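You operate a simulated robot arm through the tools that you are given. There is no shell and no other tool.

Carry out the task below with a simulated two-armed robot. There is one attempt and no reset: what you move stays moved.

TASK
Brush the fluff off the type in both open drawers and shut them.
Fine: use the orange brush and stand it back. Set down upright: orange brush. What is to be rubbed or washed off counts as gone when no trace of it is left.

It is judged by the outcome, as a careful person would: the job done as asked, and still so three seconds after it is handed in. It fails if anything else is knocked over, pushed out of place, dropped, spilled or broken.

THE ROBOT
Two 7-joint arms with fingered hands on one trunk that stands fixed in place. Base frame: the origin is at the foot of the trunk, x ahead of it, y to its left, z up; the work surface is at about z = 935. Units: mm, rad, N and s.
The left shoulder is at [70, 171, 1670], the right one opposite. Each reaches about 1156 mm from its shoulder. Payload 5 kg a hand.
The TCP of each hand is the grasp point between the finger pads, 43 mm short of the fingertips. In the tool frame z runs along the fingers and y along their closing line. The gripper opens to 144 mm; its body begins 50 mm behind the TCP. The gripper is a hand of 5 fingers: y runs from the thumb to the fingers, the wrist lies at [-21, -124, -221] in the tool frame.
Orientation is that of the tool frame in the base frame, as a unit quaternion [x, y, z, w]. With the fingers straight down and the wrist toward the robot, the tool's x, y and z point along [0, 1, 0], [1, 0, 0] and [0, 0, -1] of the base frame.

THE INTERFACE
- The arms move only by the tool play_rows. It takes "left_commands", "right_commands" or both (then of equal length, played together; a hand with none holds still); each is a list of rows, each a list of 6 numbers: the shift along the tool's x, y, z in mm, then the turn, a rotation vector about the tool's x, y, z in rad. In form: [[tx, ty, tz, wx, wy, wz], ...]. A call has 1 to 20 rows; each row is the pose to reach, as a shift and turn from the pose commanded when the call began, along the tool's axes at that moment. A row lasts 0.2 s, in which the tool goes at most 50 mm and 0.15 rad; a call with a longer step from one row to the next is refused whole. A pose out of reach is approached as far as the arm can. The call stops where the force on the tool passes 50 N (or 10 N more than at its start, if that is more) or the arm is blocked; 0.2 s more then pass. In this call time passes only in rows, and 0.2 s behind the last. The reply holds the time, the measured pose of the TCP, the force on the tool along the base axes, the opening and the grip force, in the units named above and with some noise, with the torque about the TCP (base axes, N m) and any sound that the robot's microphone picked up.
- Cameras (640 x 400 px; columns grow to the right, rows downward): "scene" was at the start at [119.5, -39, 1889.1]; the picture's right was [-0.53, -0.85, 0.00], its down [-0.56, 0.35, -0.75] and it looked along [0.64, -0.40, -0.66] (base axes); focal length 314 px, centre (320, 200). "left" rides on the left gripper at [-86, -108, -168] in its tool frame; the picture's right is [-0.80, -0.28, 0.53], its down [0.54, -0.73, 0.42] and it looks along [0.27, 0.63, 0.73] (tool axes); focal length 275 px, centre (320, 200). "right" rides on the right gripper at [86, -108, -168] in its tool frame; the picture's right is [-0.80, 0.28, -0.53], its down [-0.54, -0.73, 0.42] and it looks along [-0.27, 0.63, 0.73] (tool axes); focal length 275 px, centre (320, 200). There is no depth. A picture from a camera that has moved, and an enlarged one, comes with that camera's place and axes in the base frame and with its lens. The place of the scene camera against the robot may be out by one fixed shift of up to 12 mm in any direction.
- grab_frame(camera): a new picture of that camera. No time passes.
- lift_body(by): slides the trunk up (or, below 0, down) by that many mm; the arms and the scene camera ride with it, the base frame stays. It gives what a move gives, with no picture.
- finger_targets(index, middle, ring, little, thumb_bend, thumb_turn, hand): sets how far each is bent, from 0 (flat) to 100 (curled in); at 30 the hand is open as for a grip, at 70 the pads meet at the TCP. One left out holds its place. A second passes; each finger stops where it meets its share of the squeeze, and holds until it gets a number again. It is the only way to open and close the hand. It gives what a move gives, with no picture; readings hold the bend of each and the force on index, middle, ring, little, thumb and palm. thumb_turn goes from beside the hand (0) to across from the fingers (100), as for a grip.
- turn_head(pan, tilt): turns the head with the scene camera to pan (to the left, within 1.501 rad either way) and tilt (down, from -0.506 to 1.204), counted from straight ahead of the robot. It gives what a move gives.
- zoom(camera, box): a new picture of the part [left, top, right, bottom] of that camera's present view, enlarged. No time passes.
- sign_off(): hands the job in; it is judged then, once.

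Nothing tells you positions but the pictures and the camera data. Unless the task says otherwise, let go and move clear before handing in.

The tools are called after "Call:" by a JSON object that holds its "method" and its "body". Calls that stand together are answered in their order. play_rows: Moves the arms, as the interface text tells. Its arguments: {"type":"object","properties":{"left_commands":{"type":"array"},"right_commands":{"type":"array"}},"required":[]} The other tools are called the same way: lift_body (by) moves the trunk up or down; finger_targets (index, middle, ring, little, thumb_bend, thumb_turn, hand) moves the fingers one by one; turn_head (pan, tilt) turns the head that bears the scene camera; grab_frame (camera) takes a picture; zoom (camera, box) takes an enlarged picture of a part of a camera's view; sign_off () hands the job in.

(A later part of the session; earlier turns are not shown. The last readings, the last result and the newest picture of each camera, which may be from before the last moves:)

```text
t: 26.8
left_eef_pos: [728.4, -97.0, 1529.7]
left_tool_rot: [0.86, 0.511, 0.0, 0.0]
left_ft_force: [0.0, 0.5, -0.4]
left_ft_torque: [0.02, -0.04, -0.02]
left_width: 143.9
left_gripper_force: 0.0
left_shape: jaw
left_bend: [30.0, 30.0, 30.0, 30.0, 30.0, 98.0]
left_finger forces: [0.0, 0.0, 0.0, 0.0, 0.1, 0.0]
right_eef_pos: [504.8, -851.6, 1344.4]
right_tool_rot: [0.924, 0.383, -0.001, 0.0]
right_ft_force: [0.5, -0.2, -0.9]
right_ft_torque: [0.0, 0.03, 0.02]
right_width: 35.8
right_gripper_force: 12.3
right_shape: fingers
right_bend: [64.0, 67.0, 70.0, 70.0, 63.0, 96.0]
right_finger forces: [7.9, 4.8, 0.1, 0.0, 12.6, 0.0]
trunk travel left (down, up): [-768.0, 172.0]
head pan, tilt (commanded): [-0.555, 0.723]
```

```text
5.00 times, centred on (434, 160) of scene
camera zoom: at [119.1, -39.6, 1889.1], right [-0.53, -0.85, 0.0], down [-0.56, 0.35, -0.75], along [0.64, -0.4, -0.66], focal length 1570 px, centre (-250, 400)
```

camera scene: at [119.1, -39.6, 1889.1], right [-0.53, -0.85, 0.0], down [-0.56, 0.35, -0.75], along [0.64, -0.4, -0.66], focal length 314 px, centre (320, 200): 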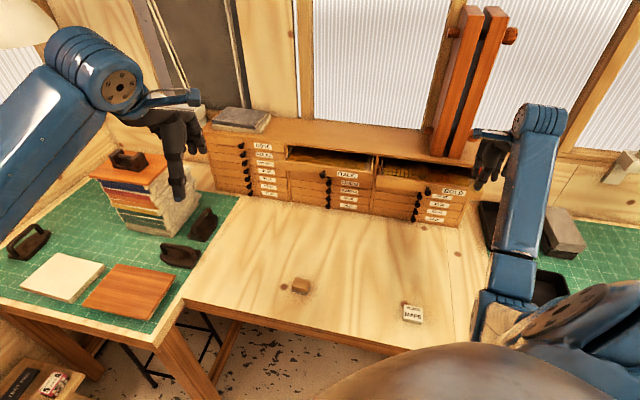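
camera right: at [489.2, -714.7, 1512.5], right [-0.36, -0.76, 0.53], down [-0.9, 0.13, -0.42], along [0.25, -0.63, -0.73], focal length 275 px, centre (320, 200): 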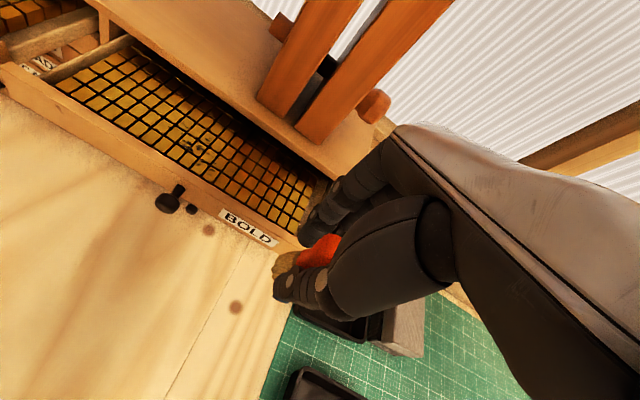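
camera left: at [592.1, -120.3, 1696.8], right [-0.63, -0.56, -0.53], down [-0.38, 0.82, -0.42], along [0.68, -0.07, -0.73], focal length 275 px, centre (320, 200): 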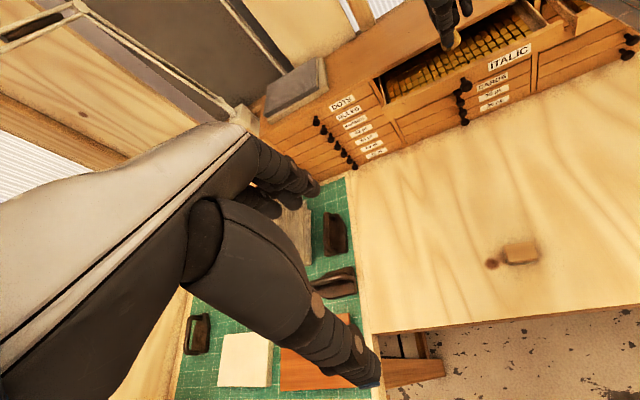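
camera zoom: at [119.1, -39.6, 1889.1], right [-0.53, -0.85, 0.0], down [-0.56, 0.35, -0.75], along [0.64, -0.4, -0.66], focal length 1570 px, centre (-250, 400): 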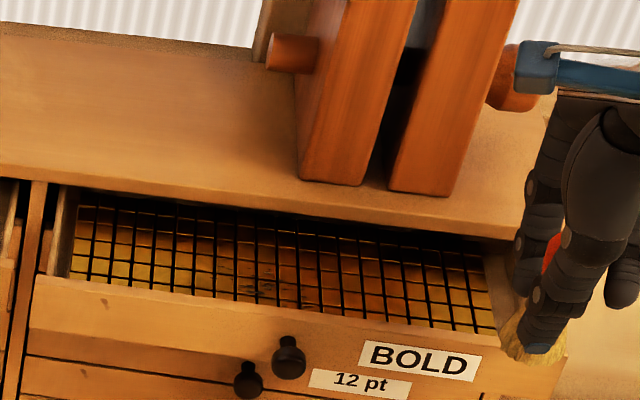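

The posts are a book press standing behind the edge, with its pegs running sideways, so the hand will clear it by about 30 mm. I'll move over the BOLD patch and come down to just above the type.

Call:
{"method": "play_rows", "body": {"right_commands": [[38, 24, 0, 0, 0, 0], [76, 48, 0, 0, 0, 0], [114, 72, 0, 0, 0, 0], [140, 88, 0, 0, 0, 0], [145, 92, 0, 0, 0, 0], [145, 92, 25, 0, 0, 0], [145, 92, 40, 0, 0, 0], [145, 92, 48, 0, 0, 0]]}}

Call:
{"method": "grab_frame", "body": {"camera": "right"}}

Call:
{"method": "zoom", "body": {"camera": "right", "box": [180, 130, 420, 330]}}

Call:
{"method": "zoom", "body": {"camera": "scene", "box": [350, 100, 510, 220]}}

```text
t: 28.6
left_eef_pos: [727.7, -96.4, 1529.6]
left_tool_rot: [0.86, 0.511, 0.0, 0.0]
left_ft_force: [0.2, 0.3, -0.3]
left_ft_torque: [0.01, 0.01, -0.01]
left_width: 144.0
left_gripper_force: 0.0
left_shape: jaw
left_bend: [30.0, 30.0, 30.0, 30.0, 30.0, 98.0]
left_finger forces: [0.0, 0.0, 0.0, 0.0, 0.0, 0.1]
right_eef_pos: [673.1, -813.5, 1293.7]
right_tool_rot: [0.924, 0.383, 0.0, 0.0]
right_ft_force: [-0.6, 0.2, -1.0]
right_ft_torque: [-0.01, -0.01, -0.02]
right_width: 35.4
right_gripper_force: 12.6
right_shape: fingers
right_bend: [64.0, 67.0, 70.0, 70.0, 63.0, 96.0]
right_finger forces: [7.8, 4.9, 0.1, 0.1, 12.5, 0.0]
trunk travel left (down, up): [-768.0, 172.0]
head pan, tilt (commanded): [-0.555, 0.723]
```

```text
taken
camera right: at [658.4, -676.3, 1462.2], right [-0.36, -0.76, 0.53], down [-0.9, 0.13, -0.42], along [0.25, -0.63, -0.73], focal length 275 px, centre (320, 200)
```

right: 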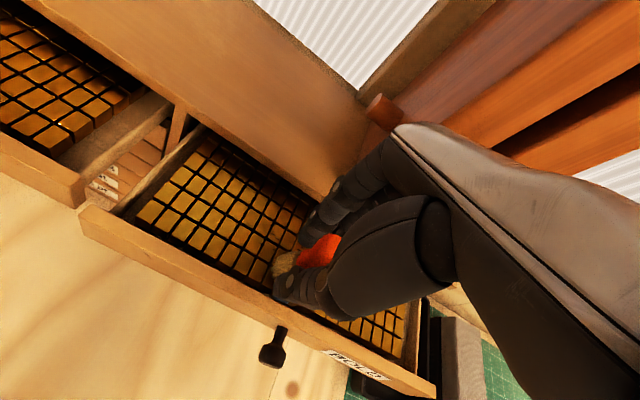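

```text
2.00 times, centred on (300, 230) of right
camera zoom: at [658.4, -676.3, 1462.2], right [-0.36, -0.76, 0.53], down [-0.9, 0.13, -0.42], along [0.25, -0.63, -0.73], focal length 551 px, centre (360, 140)
```

zoom: 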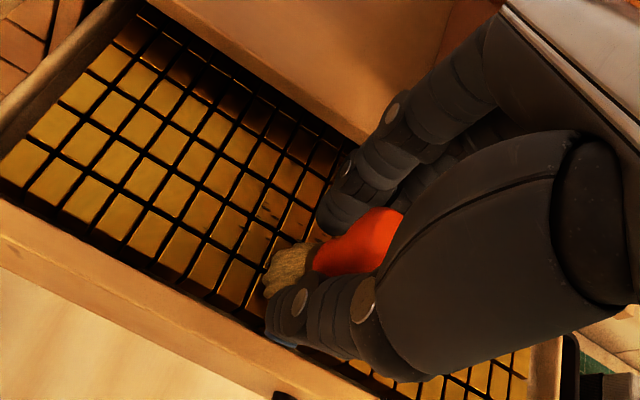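

```text
3.33 times, centred on (430, 160) of scene
camera zoom: at [120.2, -39.0, 1889.0], right [-0.53, -0.85, 0.0], down [-0.56, 0.35, -0.75], along [0.64, -0.4, -0.66], focal length 1046 px, centre (-47, 333)
```

zoom: 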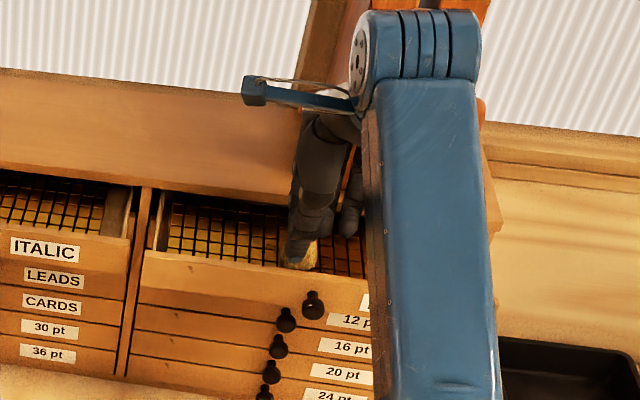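

Call:
{"method": "play_rows", "body": {"right_commands": [[0, 1, 3, 0, 0, 0], [0, 1, 5, 0, 0, 0], [0, 1, 6, 0, 0, 0]]}}

```text
t: 29.4
left_eef_pos: [728.5, -95.7, 1529.6]
left_tool_rot: [0.86, 0.511, 0.0, 0.0]
left_ft_force: [-0.3, -0.3, 0.3]
left_ft_torque: [0.02, 0.01, 0.0]
left_width: 143.7
left_gripper_force: 0.1
left_shape: jaw
left_bend: [30.0, 30.0, 30.0, 30.0, 30.0, 98.0]
left_finger forces: [0.0, 0.1, 0.0, 0.1, 0.1, 0.1]
right_eef_pos: [672.7, -815.0, 1289.8]
right_tool_rot: [0.924, 0.382, 0.0, 0.0]
right_ft_force: [0.4, -0.9, 1.3]
right_ft_torque: [0.0, -0.03, 0.0]
right_width: 35.5
right_gripper_force: 13.2
right_shape: fingers
right_bend: [64.0, 67.0, 70.0, 70.0, 63.0, 96.0]
right_finger forces: [8.2, 5.1, 0.0, 0.0, 12.4, 0.1]
trunk travel left (down, up): [-768.0, 172.0]
head pan, tilt (commanded): [-0.555, 0.723]
```

Light contact again. I'll sweep the BOLD front strip left and right, then lift slightly, shift back, and sweep again.

Call:
{"method": "play_rows", "body": {"right_commands": [[15, 0, 1, 0, 0, 0], [32, 0, 1, 0, 0, 0], [50, 0, 1, 0, 0, 0], [65, 0, 1, 0, 0, 0], [48, 0, 1, 0, 0, 0], [30, 0, 1, 0, 0, 0], [12, 0, 1, 0, 0, 0], [-6, 0, 1, 0, 0, 0], [-24, 0, 1, 0, 0, 0], [-42, 0, 1, 0, 0, 0], [-58, 0, 1, 0, 0, 0], [-66, 0, 1, 0, 0, 0], [-66, 0, -6, 0, 0, 0], [-66, 11, -6, 0, 0, 0], [-66, 11, 1, 0, 0, 0], [-48, 11, 1, 0, 0, 0], [-30, 11, 1, 0, 0, 0], [-12, 11, 1, 0, 0, 0], [6, 11, 1, 0, 0, 0], [24, 11, 1, 0, 0, 0]]}}

Call:
{"method": "zoom", "body": {"camera": "right", "box": [180, 130, 420, 330]}}

Call:
{"method": "zoom", "body": {"camera": "scene", "box": [350, 100, 510, 220]}}

```text
t: 33.6
left_eef_pos: [728.2, -95.0, 1530.1]
left_tool_rot: [0.86, 0.511, 0.0, 0.0]
left_ft_force: [-0.3, -0.8, 0.8]
left_ft_torque: [0.02, 0.01, 0.0]
left_width: 143.3
left_gripper_force: 0.0
left_shape: jaw
left_bend: [30.0, 30.0, 30.0, 30.0, 30.0, 98.0]
left_finger forces: [0.0, 0.0, 0.0, 0.0, 0.0, 0.0]
right_eef_pos: [697.2, -803.7, 1289.1]
right_tool_rot: [0.924, 0.382, 0.001, 0.002]
right_ft_force: [-2.2, -1.3, 9.5]
right_ft_torque: [0.13, 0.11, 0.04]
right_width: 35.2
right_gripper_force: 14.5
right_shape: fingers
right_bend: [64.0, 67.0, 70.0, 70.0, 63.0, 96.0]
right_finger forces: [8.0, 6.2, 0.0, 0.0, 14.6, 0.0]
trunk travel left (down, up): [-768.0, 172.0]
head pan, tilt (commanded): [-0.555, 0.723]
```

```text
2.00 times, centred on (300, 230) of right
camera zoom: at [682.8, -666.6, 1456.9], right [-0.36, -0.76, 0.53], down [-0.9, 0.13, -0.42], along [0.25, -0.63, -0.73], focal length 551 px, centre (360, 140)
```

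zoom: 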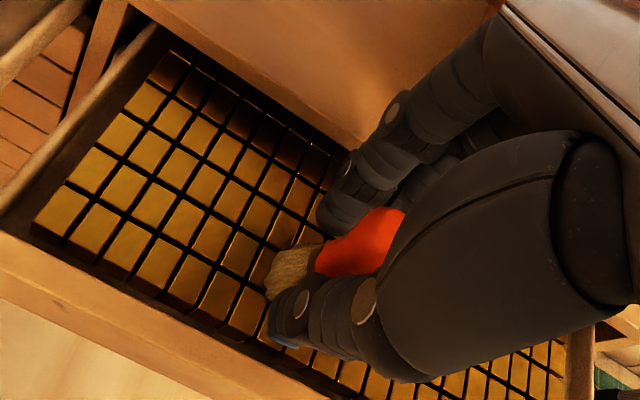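

```text
3.33 times, centred on (430, 160) of scene
camera zoom: at [119.1, -37.4, 1889.2], right [-0.53, -0.85, 0.0], down [-0.56, 0.35, -0.75], along [0.64, -0.4, -0.66], focal length 1046 px, centre (-47, 333)
```

zoom: 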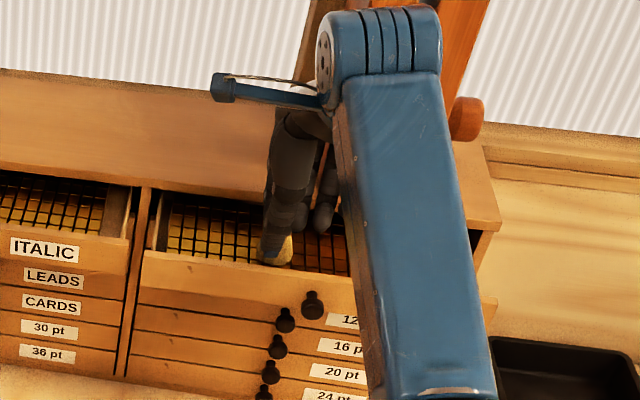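

Call:
{"method": "play_rows", "body": {"right_commands": [[20, 0, 0, 0, 0, 0], [41, 0, 0, 0, 0, 0], [41, 0, -7, 0, 0, 0], [41, 12, -7, 0, 0, 0], [41, 12, 0, 0, 0, 0], [23, 12, 0, 0, 0, 0], [5, 12, 0, 0, 0, 0], [-13, 12, 0, 0, 0, 0], [-31, 12, 0, 0, 0, 0], [-49, 12, 0, 0, 0, 0], [-67, 12, 0, 0, 0, 0], [-85, 12, 0, 0, 0, 0], [-90, 12, 0, 0, 0, 0], [-72, 12, 0, 0, 0, 0], [-54, 12, 0, 0, 0, 0], [-36, 12, 0, 0, 0, 0], [-18, 12, 0, 0, 0, 0], [0, 12, 0, 0, 0, 0], [18, 12, 0, 0, 0, 0], [36, 12, 0, 0, 0, 0]]}}

Call:
{"method": "zoom", "body": {"camera": "right", "box": [180, 130, 420, 330]}}

Call:
{"method": "zoom", "body": {"camera": "scene", "box": [350, 100, 510, 220]}}

```text
t: 37.8
left_eef_pos: [728.2, -96.3, 1529.6]
left_tool_rot: [0.86, 0.51, 0.001, 0.0]
left_ft_force: [-0.2, -0.1, 0.8]
left_ft_torque: [-0.01, 0.04, 0.04]
left_width: 143.5
left_gripper_force: 0.0
left_shape: jaw
left_bend: [30.0, 30.0, 30.0, 30.0, 30.0, 98.0]
left_finger forces: [0.0, 0.1, 0.0, 0.1, 0.0, 0.0]
right_eef_pos: [730.7, -787.9, 1290.5]
right_tool_rot: [0.924, 0.382, 0.0, 0.0]
right_ft_force: [-2.0, -1.9, 6.1]
right_ft_torque: [0.03, 0.07, 0.05]
right_width: 35.2
right_gripper_force: 13.8
right_shape: fingers
right_bend: [64.0, 67.0, 70.0, 70.0, 63.0, 96.0]
right_finger forces: [8.2, 6.0, 0.0, 0.0, 13.4, 0.0]
trunk travel left (down, up): [-768.0, 172.0]
head pan, tilt (commanded): [-0.555, 0.723]
```

```text
2.00 times, centred on (300, 230) of right
camera zoom: at [716.5, -650.8, 1457.2], right [-0.36, -0.76, 0.53], down [-0.9, 0.13, -0.42], along [0.25, -0.63, -0.73], focal length 551 px, centre (360, 140)
```

zoom: 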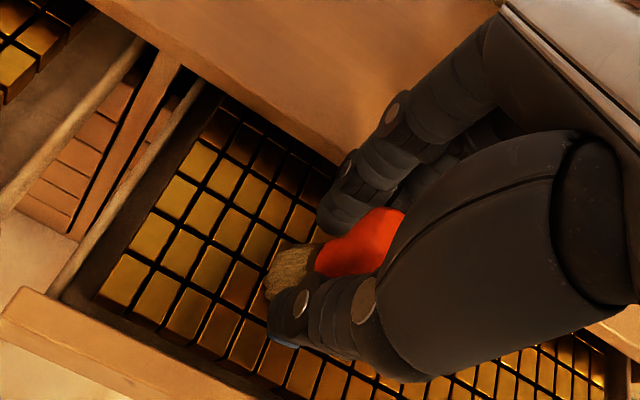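

```text
3.33 times, centred on (430, 160) of scene
camera zoom: at [119.1, -37.8, 1889.2], right [-0.53, -0.85, 0.0], down [-0.56, 0.35, -0.75], along [0.64, -0.4, -0.66], focal length 1046 px, centre (-47, 333)
```

zoom: 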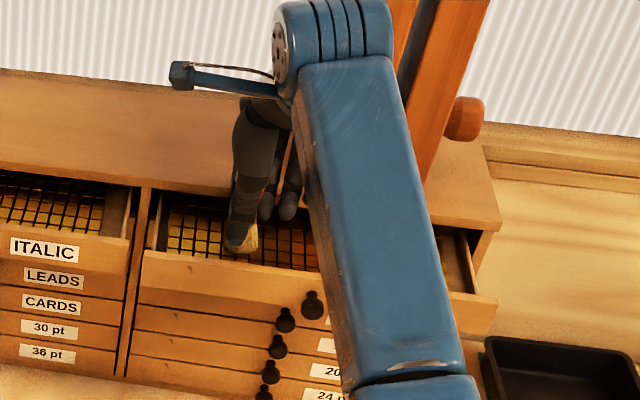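

Strokes done over the whole BOLD patch. I'll lift straight up and return to the viewing position to inspect.

Call:
{"method": "play_rows", "body": {"right_commands": [[0, 0, -25, 0, 0, 0], [0, -10, -55, 0, 0, 0], [-30, -40, -55, 0, 0, 0], [-65, -70, -55, 0, 0, 0], [-105, -95, -55, 0, 0, 0], [-145, -116, -55, 0, 0, 0], [-190, -116, -55, 0, 0, 0], [-205, -116, -55, 0, 0, 0]]}}

Call:
{"method": "zoom", "body": {"camera": "right", "box": [80, 60, 320, 210]}}

Call:
{"method": "zoom", "body": {"camera": "right", "box": [160, 100, 260, 170]}}

Call:
{"method": "zoom", "body": {"camera": "scene", "box": [380, 155, 444, 195]}}

Call:
{"method": "zoom", "body": {"camera": "scene", "box": [300, 145, 364, 185]}}

```text
t: 39.6
left_eef_pos: [728.7, -98.0, 1528.6]
left_tool_rot: [0.86, 0.511, 0.0, 0.0]
left_ft_force: [0.6, -0.6, 0.5]
left_ft_torque: [0.03, 0.01, 0.02]
left_width: 143.5
left_gripper_force: 0.0
left_shape: jaw
left_bend: [30.0, 30.0, 30.0, 30.0, 30.0, 98.0]
left_finger forces: [0.0, 0.0, 0.0, 0.1, 0.0, 0.0]
right_eef_pos: [504.2, -850.4, 1343.8]
right_tool_rot: [0.924, 0.383, 0.0, -0.001]
right_ft_force: [-0.1, -0.7, -1.1]
right_ft_torque: [0.02, -0.01, -0.01]
right_width: 35.5
right_gripper_force: 13.3
right_shape: fingers
right_bend: [64.0, 67.0, 70.0, 70.0, 63.0, 96.0]
right_finger forces: [7.8, 5.1, 0.0, 0.0, 12.8, 0.0]
trunk travel left (down, up): [-768.0, 172.0]
head pan, tilt (commanded): [-0.555, 0.723]
```

```text
2.67 times, centred on (200, 135) of right
camera zoom: at [489.6, -713.7, 1511.0], right [-0.36, -0.77, 0.53], down [-0.9, 0.13, -0.42], along [0.25, -0.63, -0.73], focal length 734 px, centre (640, 373)
```

zoom: 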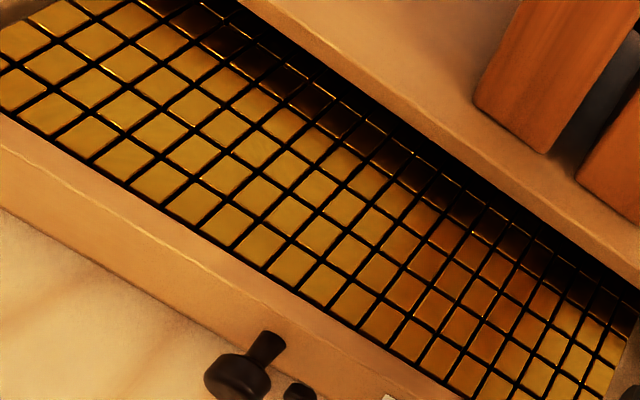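

```text
5.71 times, centred on (210, 135) of right
camera zoom: at [489.6, -713.7, 1511.0], right [-0.36, -0.77, 0.53], down [-0.9, 0.13, -0.42], along [0.25, -0.63, -0.73], focal length 1573 px, centre (949, 571)
```

zoom: 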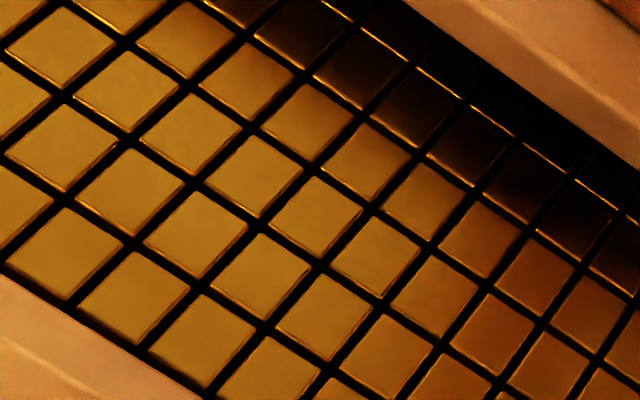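

```text
10.00 times, centred on (412, 175) of scene
camera zoom: at [119.6, -40.4, 1889.0], right [-0.53, -0.85, 0.0], down [-0.56, 0.35, -0.75], along [0.64, -0.4, -0.66], focal length 3140 px, centre (-600, 450)
```

zoom: 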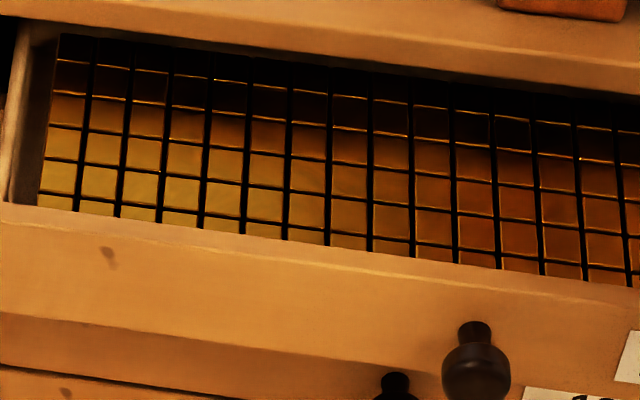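

```text
10.00 times, centred on (332, 165) of scene
camera zoom: at [119.6, -40.4, 1889.0], right [-0.53, -0.85, 0.0], down [-0.56, 0.35, -0.75], along [0.64, -0.4, -0.66], focal length 3140 px, centre (200, 550)
```

zoom: 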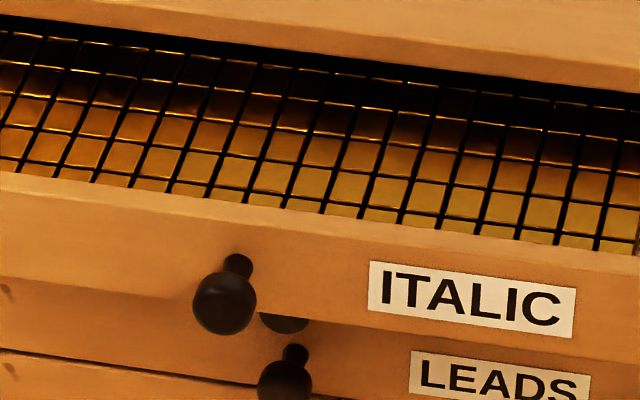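

Both drawers look clean. As a precaution against faint residue I'll make one more full set of strokes over ITALIC, since its drawer had shifted partway through.

Call:
{"method": "play_rows", "body": {"right_commands": [[30, 0, 0, 0, 0, 0], [75, 0, 0, 0, 0, 0], [120, 0, 0, 0, 0, 0], [165, 0, 0, 0, 0, 0], [210, 0, 0, 0, 0, 0], [255, 0, 0, 0, 0, 0], [300, 0, 0, 0, 0, 0], [345, 0, 0, 0, 0, 0], [390, 0, 0, 0, 0, 0], [435, 0, 0, 0, 0, 0], [480, 0, 0, 0, 0, 0], [525, 0, 0, 0, 0, 0], [560, 20, 0, 0, 0, 0], [575, 55, 0, 0, 0, 0], [575, 90, 0, 0, 0, 0], [575, 104, 0, 0, 0, 0], [575, 104, 25, 0, 0, 0], [575, 104, 43, 0, 0, 0], [575, 104, 50, 0, 0, 0]]}}

Call:
{"method": "zoom", "body": {"camera": "right", "box": [180, 130, 420, 330]}}

```text
t: 43.6
left_eef_pos: [729.1, -97.5, 1529.3]
left_tool_rot: [0.86, 0.51, 0.0, 0.0]
left_ft_force: [0.6, 1.1, 0.1]
left_ft_torque: [0.02, 0.01, -0.02]
left_width: 143.8
left_gripper_force: 0.1
left_shape: jaw
left_bend: [30.0, 30.0, 30.0, 30.0, 30.0, 98.0]
left_finger forces: [0.0, 0.0, 0.0, 0.1, 0.0, 0.0]
right_eef_pos: [986.0, -519.8, 1292.7]
right_tool_rot: [0.924, 0.383, 0.0, -0.001]
right_ft_force: [-0.7, 0.6, -1.3]
right_ft_torque: [-0.01, 0.02, 0.0]
right_width: 35.4
right_gripper_force: 12.3
right_shape: fingers
right_bend: [64.0, 67.0, 70.0, 70.0, 63.0, 96.0]
right_finger forces: [7.6, 4.7, 0.0, 0.0, 12.4, 0.1]
trunk travel left (down, up): [-768.0, 172.0]
head pan, tilt (commanded): [-0.555, 0.723]
```

```text
2.00 times, centred on (300, 230) of right
camera zoom: at [971.1, -381.7, 1460.8], right [-0.36, -0.76, 0.53], down [-0.9, 0.13, -0.42], along [0.25, -0.63, -0.73], focal length 551 px, centre (360, 140)
```

zoom: 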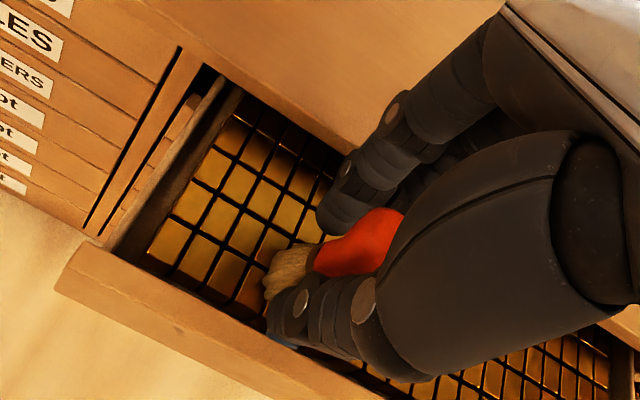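

Call:
{"method": "play_rows", "body": {"right_commands": [[0, 0, 3, 0, 0, 0], [0, 0, 5, 0, 0, 0], [-18, 0, 5, 0, 0, 0], [-36, 0, 5, 0, 0, 0], [-54, 0, 5, 0, 0, 0], [-72, 0, 5, 0, 0, 0], [-90, 0, 5, 0, 0, 0], [-108, 0, 5, 0, 0, 0], [-126, 0, 5, 0, 0, 0], [-144, 0, 5, 0, 0, 0], [-163, 0, 5, 0, 0, 0], [-163, 0, -2, 0, 0, 0], [-163, 12, -2, 0, 0, 0], [-163, 12, 5, 0, 0, 0], [-144, 12, 5, 0, 0, 0], [-126, 12, 5, 0, 0, 0], [-108, 12, 5, 0, 0, 0], [-90, 12, 5, 0, 0, 0], [-72, 12, 5, 0, 0, 0], [-54, 12, 5, 0, 0, 0]]}}

Call:
{"method": "play_rows", "body": {"right_commands": [[18, 0, 0, 0, 0, 0], [36, 0, 0, 0, 0, 0], [54, 0, 0, 0, 0, 0], [54, 0, -7, 0, 0, 0], [54, 10, -7, 0, 0, 0], [54, 10, 0, 0, 0, 0], [36, 10, 0, 0, 0, 0], [18, 10, 0, 0, 0, 0], [0, 10, 0, 0, 0, 0], [-18, 10, 0, 0, 0, 0], [-36, 10, 0, 0, 0, 0], [-54, 10, 0, 0, 0, 0], [-72, 10, 0, 0, 0, 0], [-90, 10, 0, 0, 0, 0], [-109, 10, 0, 0, 0, 0]]}}

Call:
{"method": "zoom", "body": {"camera": "right", "box": [80, 60, 340, 260]}}

Call:
{"method": "zoom", "body": {"camera": "left", "box": [370, 0, 562, 120]}}

```text
t: 47.8
left_eef_pos: [727.6, -95.3, 1530.4]
left_tool_rot: [0.86, 0.51, 0.001, 0.001]
left_ft_force: [1.3, 0.3, -0.1]
left_ft_torque: [0.0, 0.02, -0.05]
left_width: 143.6
left_gripper_force: 0.1
left_shape: jaw
left_bend: [30.0, 30.0, 30.0, 30.0, 30.0, 98.0]
left_finger forces: [0.1, 0.0, 0.0, 0.0, 0.1, 0.0]
right_eef_pos: [957.0, -564.9, 1289.0]
right_tool_rot: [0.924, 0.382, 0.001, 0.0]
right_ft_force: [-1.6, -1.2, 7.5]
right_ft_torque: [0.0, 0.04, 0.0]
right_width: 35.1
right_gripper_force: 14.3
right_shape: fingers
right_bend: [64.0, 67.0, 70.0, 70.0, 63.0, 96.0]
right_finger forces: [8.4, 5.9, 0.1, 0.0, 13.9, 0.1]
trunk travel left (down, up): [-768.0, 172.0]
head pan, tilt (commanded): [-0.555, 0.723]
```

```text
t: 51.0
left_eef_pos: [727.2, -96.2, 1530.9]
left_tool_rot: [0.86, 0.51, 0.001, 0.0]
left_ft_force: [0.0, 1.2, 0.2]
left_ft_torque: [0.04, 0.0, 0.01]
left_width: 143.8
left_gripper_force: 0.0
left_shape: jaw
left_bend: [30.0, 30.0, 30.0, 30.0, 30.0, 98.0]
left_finger forces: [0.0, 0.1, 0.0, 0.0, 0.0, 0.1]
right_eef_pos: [884.0, -650.0, 1290.5]
right_tool_rot: [0.924, 0.383, 0.0, 0.0]
right_ft_force: [3.0, 1.2, 9.4]
right_ft_torque: [0.2, -0.07, -0.01]
right_width: 35.6
right_gripper_force: 12.7
right_shape: fingers
right_bend: [64.0, 67.0, 70.0, 70.0, 63.0, 96.0]
right_finger forces: [8.9, 4.4, 0.0, 0.0, 13.2, 0.0]
trunk travel left (down, up): [-768.0, 172.0]
head pan, tilt (commanded): [-0.555, 0.723]
```

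```text
2.00 times, centred on (210, 160) of right
camera zoom: at [869.2, -512.7, 1457.1], right [-0.36, -0.76, 0.53], down [-0.9, 0.13, -0.42], along [0.25, -0.63, -0.73], focal length 551 px, centre (540, 280)
```

zoom: 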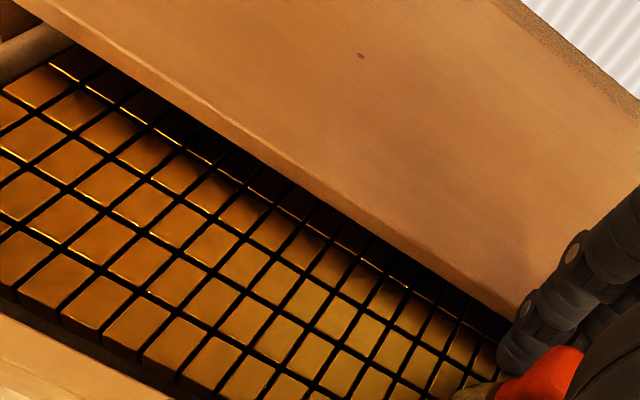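

```text
3.33 times, centred on (466, 60) of left
camera zoom: at [590.7, -119.8, 1697.7], right [-0.63, -0.56, -0.53], down [-0.38, 0.82, -0.42], along [0.68, -0.07, -0.73], focal length 918 px, centre (-167, 667)
```

zoom: 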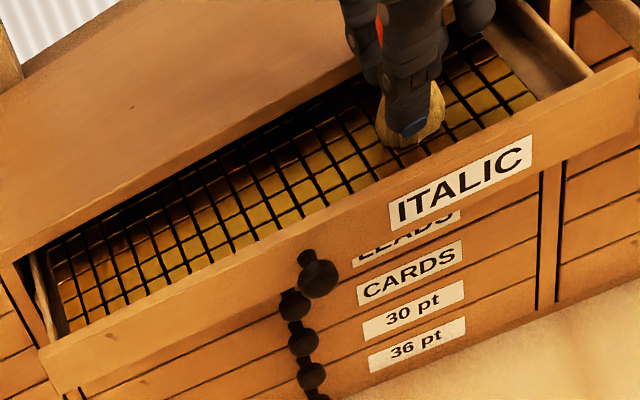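

ITALIC is clean after the extra strokes. Now I'll lift the brush out and carry it back to its original spot on the table.

Call:
{"method": "play_rows", "body": {"right_commands": [[0, 0, -30, 0, 0, 0], [0, 0, -60, 0, 0, 0], [-12, -44, -60, 0, 0, 0], [-24, -88, -60, 0, 0, 0], [-36, -132, -60, 0, 0, 0], [-48, -176, -60, 0, 0, 0], [-60, -220, -60, 0, 0, 0], [-72, -264, -60, 0, 0, 0], [-84, -308, -60, 0, 0, 0], [-95, -351, -60, 0, 0, 0], [-95, -351, -20, 0, 0, 0], [-95, -351, 25, 0, 0, 0], [-95, -351, 70, 0, 0, 0], [-95, -351, 115, 0, 0, 0], [-95, -351, 160, 0, 0, 0], [-95, -351, 200, 0, 0, 0], [-95, -351, 230, 0, 0, 0], [-95, -351, 250, 0, 0, 0]]}}

Call:
{"method": "grab_frame", "body": {"camera": "right"}}

Call:
{"method": "grab_frame", "body": {"camera": "scene"}}

Call:
{"method": "zoom", "body": {"camera": "right", "box": [240, 150, 400, 330]}}

```text
t: 54.8
left_eef_pos: [729.1, -96.2, 1529.4]
left_tool_rot: [0.86, 0.511, 0.001, 0.001]
left_ft_force: [0.1, -0.8, -0.3]
left_ft_torque: [0.03, 0.01, 0.01]
left_width: 143.6
left_gripper_force: 0.1
left_shape: jaw
left_bend: [30.0, 30.0, 30.0, 30.0, 30.0, 98.0]
left_finger forces: [0.0, 0.1, 0.0, 0.1, 0.1, 0.0]
right_eef_pos: [574.8, -481.9, 1046.0]
right_tool_rot: [0.924, 0.382, 0.001, 0.012]
right_ft_force: [-0.1, -0.3, -0.8]
right_ft_torque: [0.0, 0.0, -0.03]
right_width: 35.3
right_gripper_force: 12.8
right_shape: fingers
right_bend: [64.0, 67.0, 70.0, 70.0, 63.0, 96.0]
right_finger forces: [7.7, 4.7, 0.1, 0.0, 12.2, 0.0]
trunk travel left (down, up): [-768.0, 172.0]
head pan, tilt (commanded): [-0.555, 0.723]
```

```text
taken
camera right: at [558.6, -340.8, 1211.0], right [-0.37, -0.75, 0.55], down [-0.89, 0.12, -0.43], along [0.26, -0.65, -0.72], focal length 275 px, centre (320, 200)
```

right: 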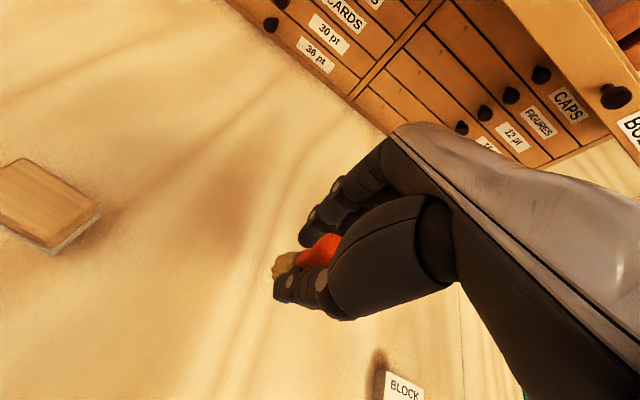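

```text
taken
camera scene: at [119.9, -39.1, 1889.1], right [-0.53, -0.85, 0.0], down [-0.56, 0.35, -0.75], along [0.64, -0.4, -0.66], focal length 314 px, centre (320, 200)
```

scene: 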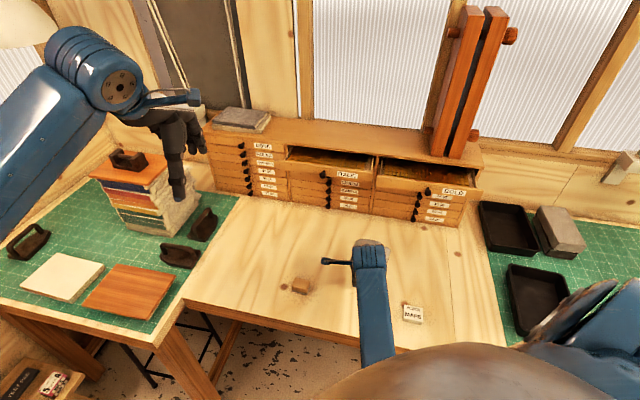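

```text
2.22 times, centred on (320, 240) of right
camera zoom: at [558.6, -340.8, 1211.0], right [-0.37, -0.75, 0.55], down [-0.89, 0.12, -0.43], along [0.26, -0.65, -0.72], focal length 612 px, centre (320, 111)
```

zoom: 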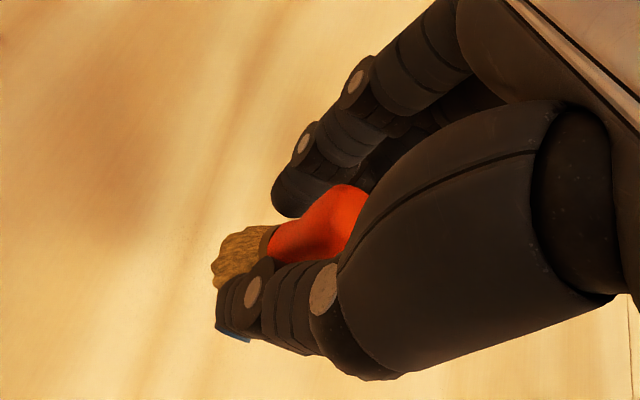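

The measured pose is about 14 mm off the commanded home and slightly tilted, perhaps still settling. I'll hold briefly and recheck.

Call:
{"method": "play_rows", "body": {"right_commands": [[0, 0, 0, 0, 0, 0], [0, 0, 0, 0, 0, 0], [0, 0, 0, 0, 0, 0]]}}

```text
t: 55.6
left_eef_pos: [729.4, -96.3, 1528.8]
left_tool_rot: [0.86, 0.51, 0.0, 0.0]
left_ft_force: [-0.5, -0.6, -0.5]
left_ft_torque: [-0.02, 0.02, -0.01]
left_width: 143.7
left_gripper_force: 0.0
left_shape: jaw
left_bend: [30.0, 30.0, 30.0, 30.0, 30.0, 98.0]
left_finger forces: [0.0, 0.0, 0.0, 0.0, 0.0, 0.1]
right_eef_pos: [574.0, -481.6, 1045.6]
right_tool_rot: [0.924, 0.383, -0.001, 0.01]
right_ft_force: [0.4, 0.4, -0.6]
right_ft_torque: [0.0, -0.02, 0.0]
right_width: 35.3
right_gripper_force: 12.3
right_shape: fingers
right_bend: [64.0, 67.0, 70.0, 70.0, 63.0, 96.0]
right_finger forces: [7.7, 4.6, 0.0, 0.1, 12.2, 0.0]
trunk travel left (down, up): [-768.0, 172.0]
head pan, tilt (commanded): [-0.555, 0.723]
```

Call:
{"method": "turn_head", "body": {"pan": -0.7, "tilt": 1.15}}

Call:
{"method": "grab_frame", "body": {"camera": "scene"}}

Call:
{"method": "grab_frame", "body": {"camera": "left"}}

```text
t: 56.5
left_eef_pos: [729.2, -97.2, 1529.5]
left_tool_rot: [0.86, 0.51, 0.0, 0.0]
left_ft_force: [0.4, -0.6, 0.1]
left_ft_torque: [0.03, 0.02, 0.0]
left_width: 143.8
left_gripper_force: 0.0
left_shape: jaw
left_bend: [30.0, 30.0, 30.0, 30.0, 30.0, 98.0]
left_finger forces: [0.1, 0.1, 0.1, 0.0, 0.0, 0.0]
right_eef_pos: [573.0, -480.5, 1043.6]
right_tool_rot: [0.924, 0.383, -0.002, 0.01]
right_ft_force: [0.3, 0.0, -0.9]
right_ft_torque: [0.01, 0.0, 0.01]
right_width: 35.5
right_gripper_force: 12.1
right_shape: fingers
right_bend: [64.0, 67.0, 70.0, 70.0, 63.0, 96.0]
right_finger forces: [7.6, 4.6, 0.0, 0.1, 12.3, 0.0]
trunk travel left (down, up): [-768.0, 172.0]
head pan, tilt (commanded): [-0.7, 1.15]
```

```text
taken
camera scene: at [93.8, -32.9, 1857.9], right [-0.64, -0.77, 0.0], down [-0.7, 0.59, -0.41], along [0.31, -0.26, -0.91], focal length 314 px, centre (320, 200)
```

scene: 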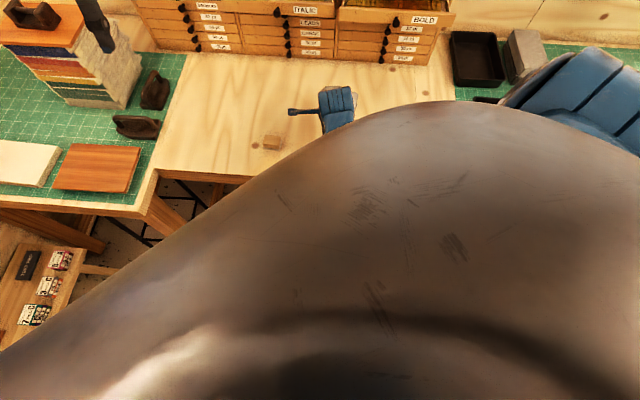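

```text
taken
camera left: at [592.2, -120.4, 1697.0], right [-0.63, -0.56, -0.53], down [-0.38, 0.82, -0.42], along [0.68, -0.07, -0.73], focal length 275 px, centre (320, 200)
```

left: 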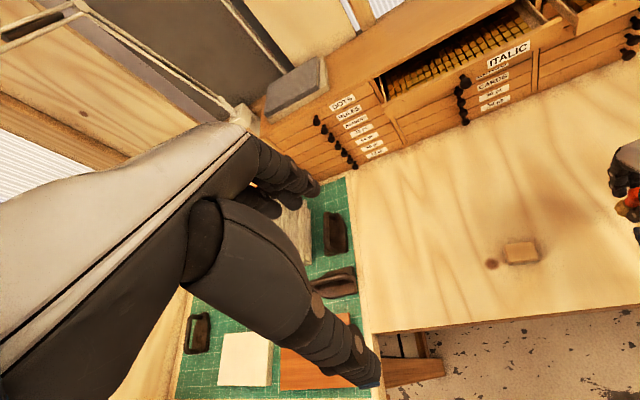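

The arm is settled slightly off, probably because the elbow is tucked against the torso. I'll raise the hand, lift the trunk so the arm reaches down more extended, and approach again.

Call:
{"method": "play_rows", "body": {"right_commands": [[0, 0, -40, 0, 0, 0], [0, 0, -85, 0, 0, 0], [0, 0, -130, 0, 0, 0]]}}

Call:
{"method": "lift_body", "body": {"by": 150}}

Call:
{"method": "turn_head", "body": {"pan": -0.555, "tilt": 0.723}}

Call:
{"method": "grab_frame", "body": {"camera": "scene"}}

```text
t: 57.3
left_eef_pos: [729.3, -95.5, 1528.5]
left_tool_rot: [0.86, 0.51, 0.0, 0.0]
left_ft_force: [-0.5, 0.3, -0.3]
left_ft_torque: [-0.02, 0.06, -0.02]
left_width: 143.6
left_gripper_force: 0.1
left_shape: jaw
left_bend: [30.0, 30.0, 30.0, 30.0, 30.0, 98.0]
left_finger forces: [0.0, 0.0, 0.1, 0.1, 0.0, 0.0]
right_eef_pos: [559.7, -484.4, 1167.9]
right_tool_rot: [0.924, 0.381, -0.017, 0.014]
right_ft_force: [0.4, -0.3, -1.1]
right_ft_torque: [0.02, 0.01, 0.05]
right_width: 35.4
right_gripper_force: 11.6
right_shape: fingers
right_bend: [64.0, 67.0, 70.0, 70.0, 63.0, 96.0]
right_finger forces: [7.6, 4.6, 0.1, 0.1, 12.2, 0.0]
trunk travel left (down, up): [-768.0, 172.0]
head pan, tilt (commanded): [-0.7, 1.15]
```

```text
t: 59.0
left_eef_pos: [729.0, -97.8, 1680.1]
left_tool_rot: [0.86, 0.51, 0.0, 0.001]
left_ft_force: [0.0, -0.6, -0.2]
left_ft_torque: [0.03, -0.02, 0.0]
left_width: 143.9
left_gripper_force: 0.1
left_shape: jaw
left_bend: [30.0, 30.0, 30.0, 30.0, 30.0, 98.0]
left_finger forces: [0.0, 0.0, 0.1, 0.1, 0.1, 0.0]
right_eef_pos: [562.8, -485.7, 1321.0]
right_tool_rot: [0.924, 0.381, -0.012, 0.015]
right_ft_force: [0.7, -0.5, 0.0]
right_ft_torque: [0.03, -0.03, -0.01]
right_width: 35.1
right_gripper_force: 11.8
right_shape: fingers
right_bend: [64.0, 67.0, 70.0, 70.0, 63.0, 96.0]
right_finger forces: [7.6, 4.6, 0.1, 0.0, 12.3, 0.0]
trunk travel left (down, up): [-918.0, 22.0]
head pan, tilt (commanded): [-0.7, 1.15]
```

```text
t: 59.9
left_eef_pos: [728.5, -95.4, 1678.0]
left_tool_rot: [0.86, 0.511, 0.0, 0.0]
left_ft_force: [0.0, 0.4, -0.4]
left_ft_torque: [0.02, 0.01, -0.02]
left_width: 144.0
left_gripper_force: 0.0
left_shape: jaw
left_bend: [30.0, 30.0, 30.0, 30.0, 30.0, 98.0]
left_finger forces: [0.1, 0.0, 0.0, 0.1, 0.0, 0.0]
right_eef_pos: [564.9, -486.0, 1322.6]
right_tool_rot: [0.925, 0.38, -0.011, 0.016]
right_ft_force: [0.5, 1.0, -0.3]
right_ft_torque: [-0.01, 0.0, 0.0]
right_width: 35.4
right_gripper_force: 11.9
right_shape: fingers
right_bend: [64.0, 67.0, 70.0, 70.0, 63.0, 96.0]
right_finger forces: [7.7, 4.6, 0.0, 0.0, 12.2, 0.0]
trunk travel left (down, up): [-918.0, 22.0]
head pan, tilt (commanded): [-0.555, 0.723]
```

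```text
taken
camera scene: at [119.9, -38.9, 2039.0], right [-0.53, -0.85, 0.0], down [-0.56, 0.35, -0.75], along [0.64, -0.4, -0.66], focal length 314 px, centre (320, 200)
```

scene: 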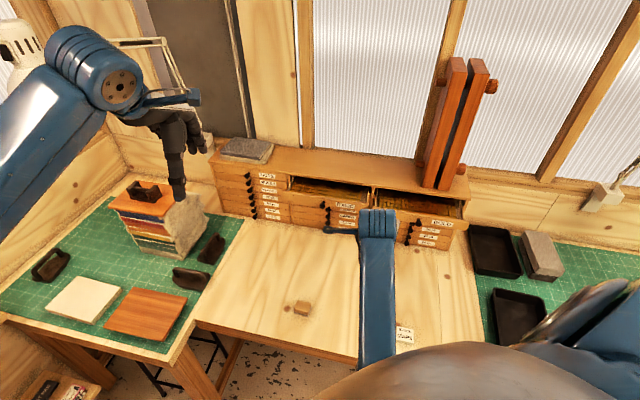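

The elbow is still pressed inward because of the hand's yaw. The brush is round, so I can release it at any yaw. I'll turn the hand back to point straight ahead, which frees the elbow.

Call:
{"method": "play_rows", "body": {"right_commands": [[0, 0, 0, 0, 0, -0.13], [0, 0, 0, 0, 0, -0.26], [0, 0, 0, 0, 0, -0.39], [0, 0, 0, 0, 0, -0.52], [0, 0, 0, 0, 0, -0.65], [0, 0, 0, 0, 0, -0.785]]}}

Call:
{"method": "grab_frame", "body": {"camera": "scene"}}

```text
t: 61.3
left_eef_pos: [728.0, -98.3, 1679.9]
left_tool_rot: [0.86, 0.511, 0.001, 0.0]
left_ft_force: [-0.3, -1.0, 0.1]
left_ft_torque: [0.02, 0.0, -0.04]
left_width: 143.8
left_gripper_force: 0.1
left_shape: jaw
left_bend: [30.0, 30.0, 30.0, 30.0, 30.0, 98.0]
left_finger forces: [0.0, 0.0, 0.1, 0.0, 0.0, 0.0]
right_eef_pos: [568.7, -466.3, 1318.4]
right_tool_rot: [0.707, 0.708, 0.002, -0.002]
right_ft_force: [0.9, -0.4, -1.7]
right_ft_torque: [0.0, -0.05, 0.0]
right_width: 35.2
right_gripper_force: 12.2
right_shape: fingers
right_bend: [64.0, 67.0, 70.0, 70.0, 63.0, 96.0]
right_finger forces: [7.6, 4.5, 0.0, 0.1, 12.1, 0.0]
trunk travel left (down, up): [-918.0, 22.0]
head pan, tilt (commanded): [-0.555, 0.723]
```

```text
taken
camera scene: at [119.1, -40.8, 2039.0], right [-0.53, -0.85, 0.0], down [-0.56, 0.35, -0.75], along [0.64, -0.39, -0.66], focal length 314 px, centre (320, 200)
```

scene: 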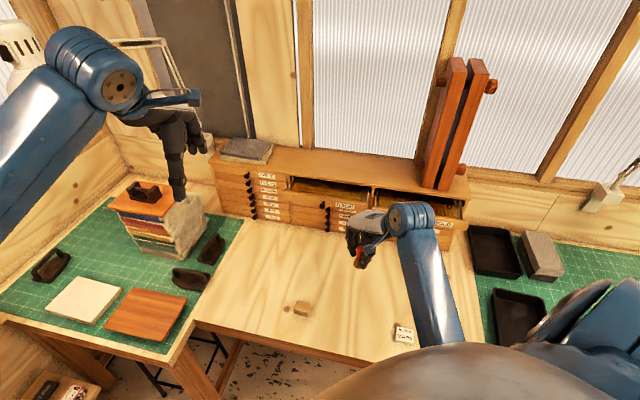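

The arm now tracks correctly above the brush's home spot. I'll go down most of the way and check before touching the table.

Call:
{"method": "play_rows", "body": {"right_commands": [[0, 0, 45, 0, 0, 0], [0, 0, 90, 0, 0, 0], [0, 0, 135, 0, 0, 0], [0, 0, 180, 0, 0, 0], [0, 0, 220, 0, 0, 0], [0, 0, 250, 0, 0, 0], [0, 0, 280, 0, 0, 0], [0, 0, 295, 0, 0, 0]]}}

Call:
{"method": "grab_frame", "body": {"camera": "right"}}

Call:
{"method": "grab_frame", "body": {"camera": "scene"}}

```text
t: 63.1
left_eef_pos: [729.4, -97.7, 1679.8]
left_tool_rot: [0.86, 0.511, 0.0, 0.0]
left_ft_force: [-0.3, 0.1, 0.5]
left_ft_torque: [0.03, -0.03, -0.02]
left_width: 143.6
left_gripper_force: 0.0
left_shape: jaw
left_bend: [30.0, 30.0, 30.0, 30.0, 30.0, 98.0]
left_finger forces: [0.0, 0.0, 0.0, 0.0, 0.0, 0.1]
right_eef_pos: [569.9, -463.6, 1023.9]
right_tool_rot: [0.706, 0.708, 0.001, 0.0]
right_ft_force: [0.2, -0.7, 0.5]
right_ft_torque: [0.03, 0.02, 0.02]
right_width: 34.9
right_gripper_force: 11.7
right_shape: fingers
right_bend: [64.0, 67.0, 70.0, 70.0, 63.0, 96.0]
right_finger forces: [7.5, 4.4, 0.0, 0.0, 11.9, 0.0]
trunk travel left (down, up): [-918.0, 22.0]
head pan, tilt (commanded): [-0.555, 0.723]
```

```text
taken
camera right: at [461.5, -377.3, 1191.1], right [0.28, -0.8, 0.53], down [-0.73, -0.54, -0.42], along [0.63, -0.27, -0.73], focal length 275 px, centre (320, 200)
```

right: 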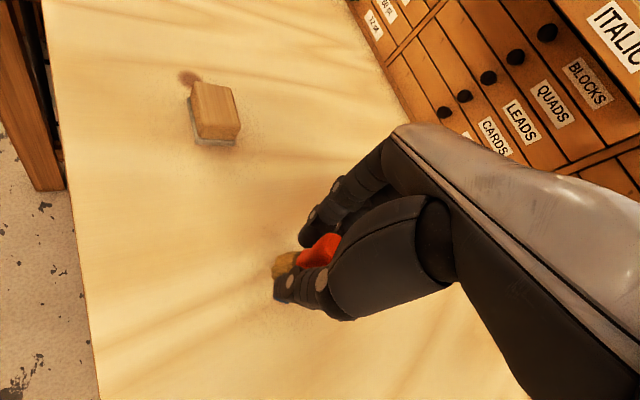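

```text
taken
camera scene: at [120.3, -39.0, 2039.0], right [-0.53, -0.85, 0.0], down [-0.56, 0.35, -0.75], along [0.64, -0.4, -0.66], focal length 314 px, centre (320, 200)
```

scene: 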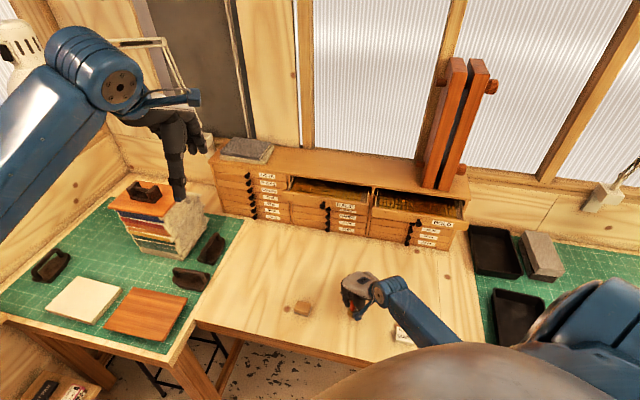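

Call:
{"method": "play_rows", "body": {"right_commands": [[0, 0, 7, 0, 0, 0], [0, 0, 13, 0, 0, 0], [0, 0, 17, 0, 0, 0]]}}

```text
t: 63.9
left_eef_pos: [728.6, -96.5, 1679.5]
left_tool_rot: [0.86, 0.51, 0.0, 0.0]
left_ft_force: [1.4, 0.3, 1.0]
left_ft_torque: [-0.02, 0.01, -0.05]
left_width: 143.9
left_gripper_force: 0.1
left_shape: jaw
left_bend: [30.0, 30.0, 30.0, 30.0, 30.0, 98.0]
left_finger forces: [0.0, 0.0, 0.0, 0.1, 0.0, 0.0]
right_eef_pos: [567.6, -464.0, 1008.3]
right_tool_rot: [0.707, 0.707, 0.0, -0.001]
right_ft_force: [0.2, -0.8, -0.4]
right_ft_torque: [0.08, -0.03, 0.01]
right_width: 35.1
right_gripper_force: 11.6
right_shape: fingers
right_bend: [64.0, 67.0, 70.0, 70.0, 63.0, 96.0]
right_finger forces: [7.4, 4.3, 0.1, 0.0, 11.7, 0.1]
trunk travel left (down, up): [-918.0, 22.0]
head pan, tilt (commanded): [-0.555, 0.723]
```

Call:
{"method": "play_rows", "body": {"right_commands": [[-3, 1, 1, 0, 0, 0], [-3, 1, 3, 0, 0, 0]]}}

```text
t: 64.5
left_eef_pos: [729.9, -96.3, 1679.2]
left_tool_rot: [0.86, 0.51, 0.0, -0.001]
left_ft_force: [-0.7, -0.5, 0.1]
left_ft_torque: [-0.05, 0.0, 0.01]
left_width: 143.8
left_gripper_force: 0.0
left_shape: jaw
left_bend: [30.0, 30.0, 30.0, 30.0, 30.0, 98.0]
left_finger forces: [0.0, 0.1, 0.1, 0.1, 0.0, 0.1]
right_eef_pos: [570.6, -467.3, 1004.2]
right_tool_rot: [0.707, 0.707, 0.001, 0.0]
right_ft_force: [-0.6, -0.7, -0.8]
right_ft_torque: [0.0, 0.01, 0.03]
right_width: 34.8
right_gripper_force: 11.8
right_shape: fingers
right_bend: [64.0, 67.0, 70.0, 70.0, 63.0, 96.0]
right_finger forces: [7.3, 4.4, 0.0, 0.1, 11.7, 0.0]
trunk travel left (down, up): [-918.0, 22.0]
head pan, tilt (commanded): [-0.555, 0.723]
```

Call:
{"method": "play_rows", "body": {"right_commands": [[0, 0, 1, 0, 0, 0], [0, 0, 2, 0, 0, 0]]}}

Call:
{"method": "zoom", "body": {"camera": "right", "box": [240, 200, 360, 320]}}

```text
t: 65.1
left_eef_pos: [728.5, -96.0, 1680.0]
left_tool_rot: [0.86, 0.511, 0.0, 0.0]
left_ft_force: [0.4, -0.4, -0.7]
left_ft_torque: [0.03, -0.02, -0.02]
left_width: 143.6
left_gripper_force: 0.1
left_shape: jaw
left_bend: [30.0, 30.0, 30.0, 30.0, 30.0, 98.0]
left_finger forces: [0.0, 0.0, 0.1, 0.0, 0.0, 0.0]
right_eef_pos: [568.9, -467.9, 1002.5]
right_tool_rot: [0.707, 0.707, 0.0, 0.0]
right_ft_force: [-0.2, 0.1, -0.4]
right_ft_torque: [0.01, 0.0, 0.03]
right_width: 35.1
right_gripper_force: 11.9
right_shape: fingers
right_bend: [64.0, 67.0, 70.0, 70.0, 63.0, 96.0]
right_finger forces: [7.3, 4.4, 0.0, 0.1, 11.7, 0.1]
trunk travel left (down, up): [-918.0, 22.0]
head pan, tilt (commanded): [-0.555, 0.723]
```

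```text
3.33 times, centred on (300, 260) of right
camera zoom: at [462.3, -381.9, 1170.2], right [0.28, -0.8, 0.53], down [-0.73, -0.54, -0.42], along [0.63, -0.27, -0.73], focal length 918 px, centre (387, 0)
```

zoom: 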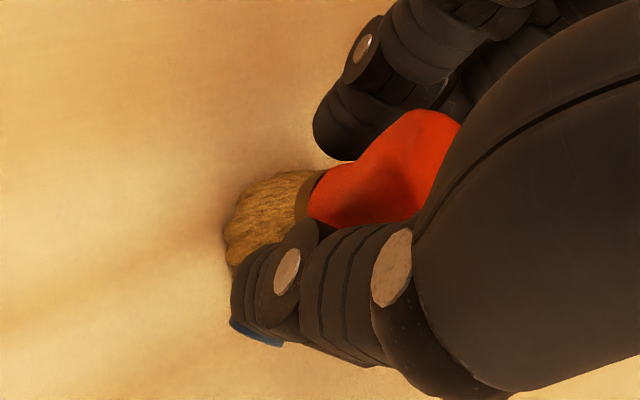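

Call:
{"method": "play_rows", "body": {"right_commands": [[0, 0, 1, 0, 0, 0], [0, 0, 1.5, 0, 0, 0]]}}

```text
t: 65.7
left_eef_pos: [727.3, -96.6, 1680.0]
left_tool_rot: [0.86, 0.51, 0.0, 0.001]
left_ft_force: [-0.2, 0.6, -0.2]
left_ft_torque: [0.0, -0.01, -0.01]
left_width: 143.4
left_gripper_force: 0.1
left_shape: jaw
left_bend: [30.0, 30.0, 30.0, 30.0, 30.0, 98.0]
left_finger forces: [0.0, 0.1, 0.0, 0.0, 0.0, 0.1]
right_eef_pos: [570.6, -466.6, 1001.9]
right_tool_rot: [0.707, 0.707, 0.001, 0.001]
right_ft_force: [-0.4, -1.7, 8.0]
right_ft_torque: [0.01, 0.11, 0.02]
right_width: 35.1
right_gripper_force: 13.2
right_shape: fingers
right_bend: [64.0, 67.0, 70.0, 70.0, 63.0, 96.0]
right_finger forces: [7.8, 5.0, 0.1, 0.0, 13.3, 0.0]
trunk travel left (down, up): [-918.0, 22.0]
head pan, tilt (commanded): [-0.555, 0.723]
```

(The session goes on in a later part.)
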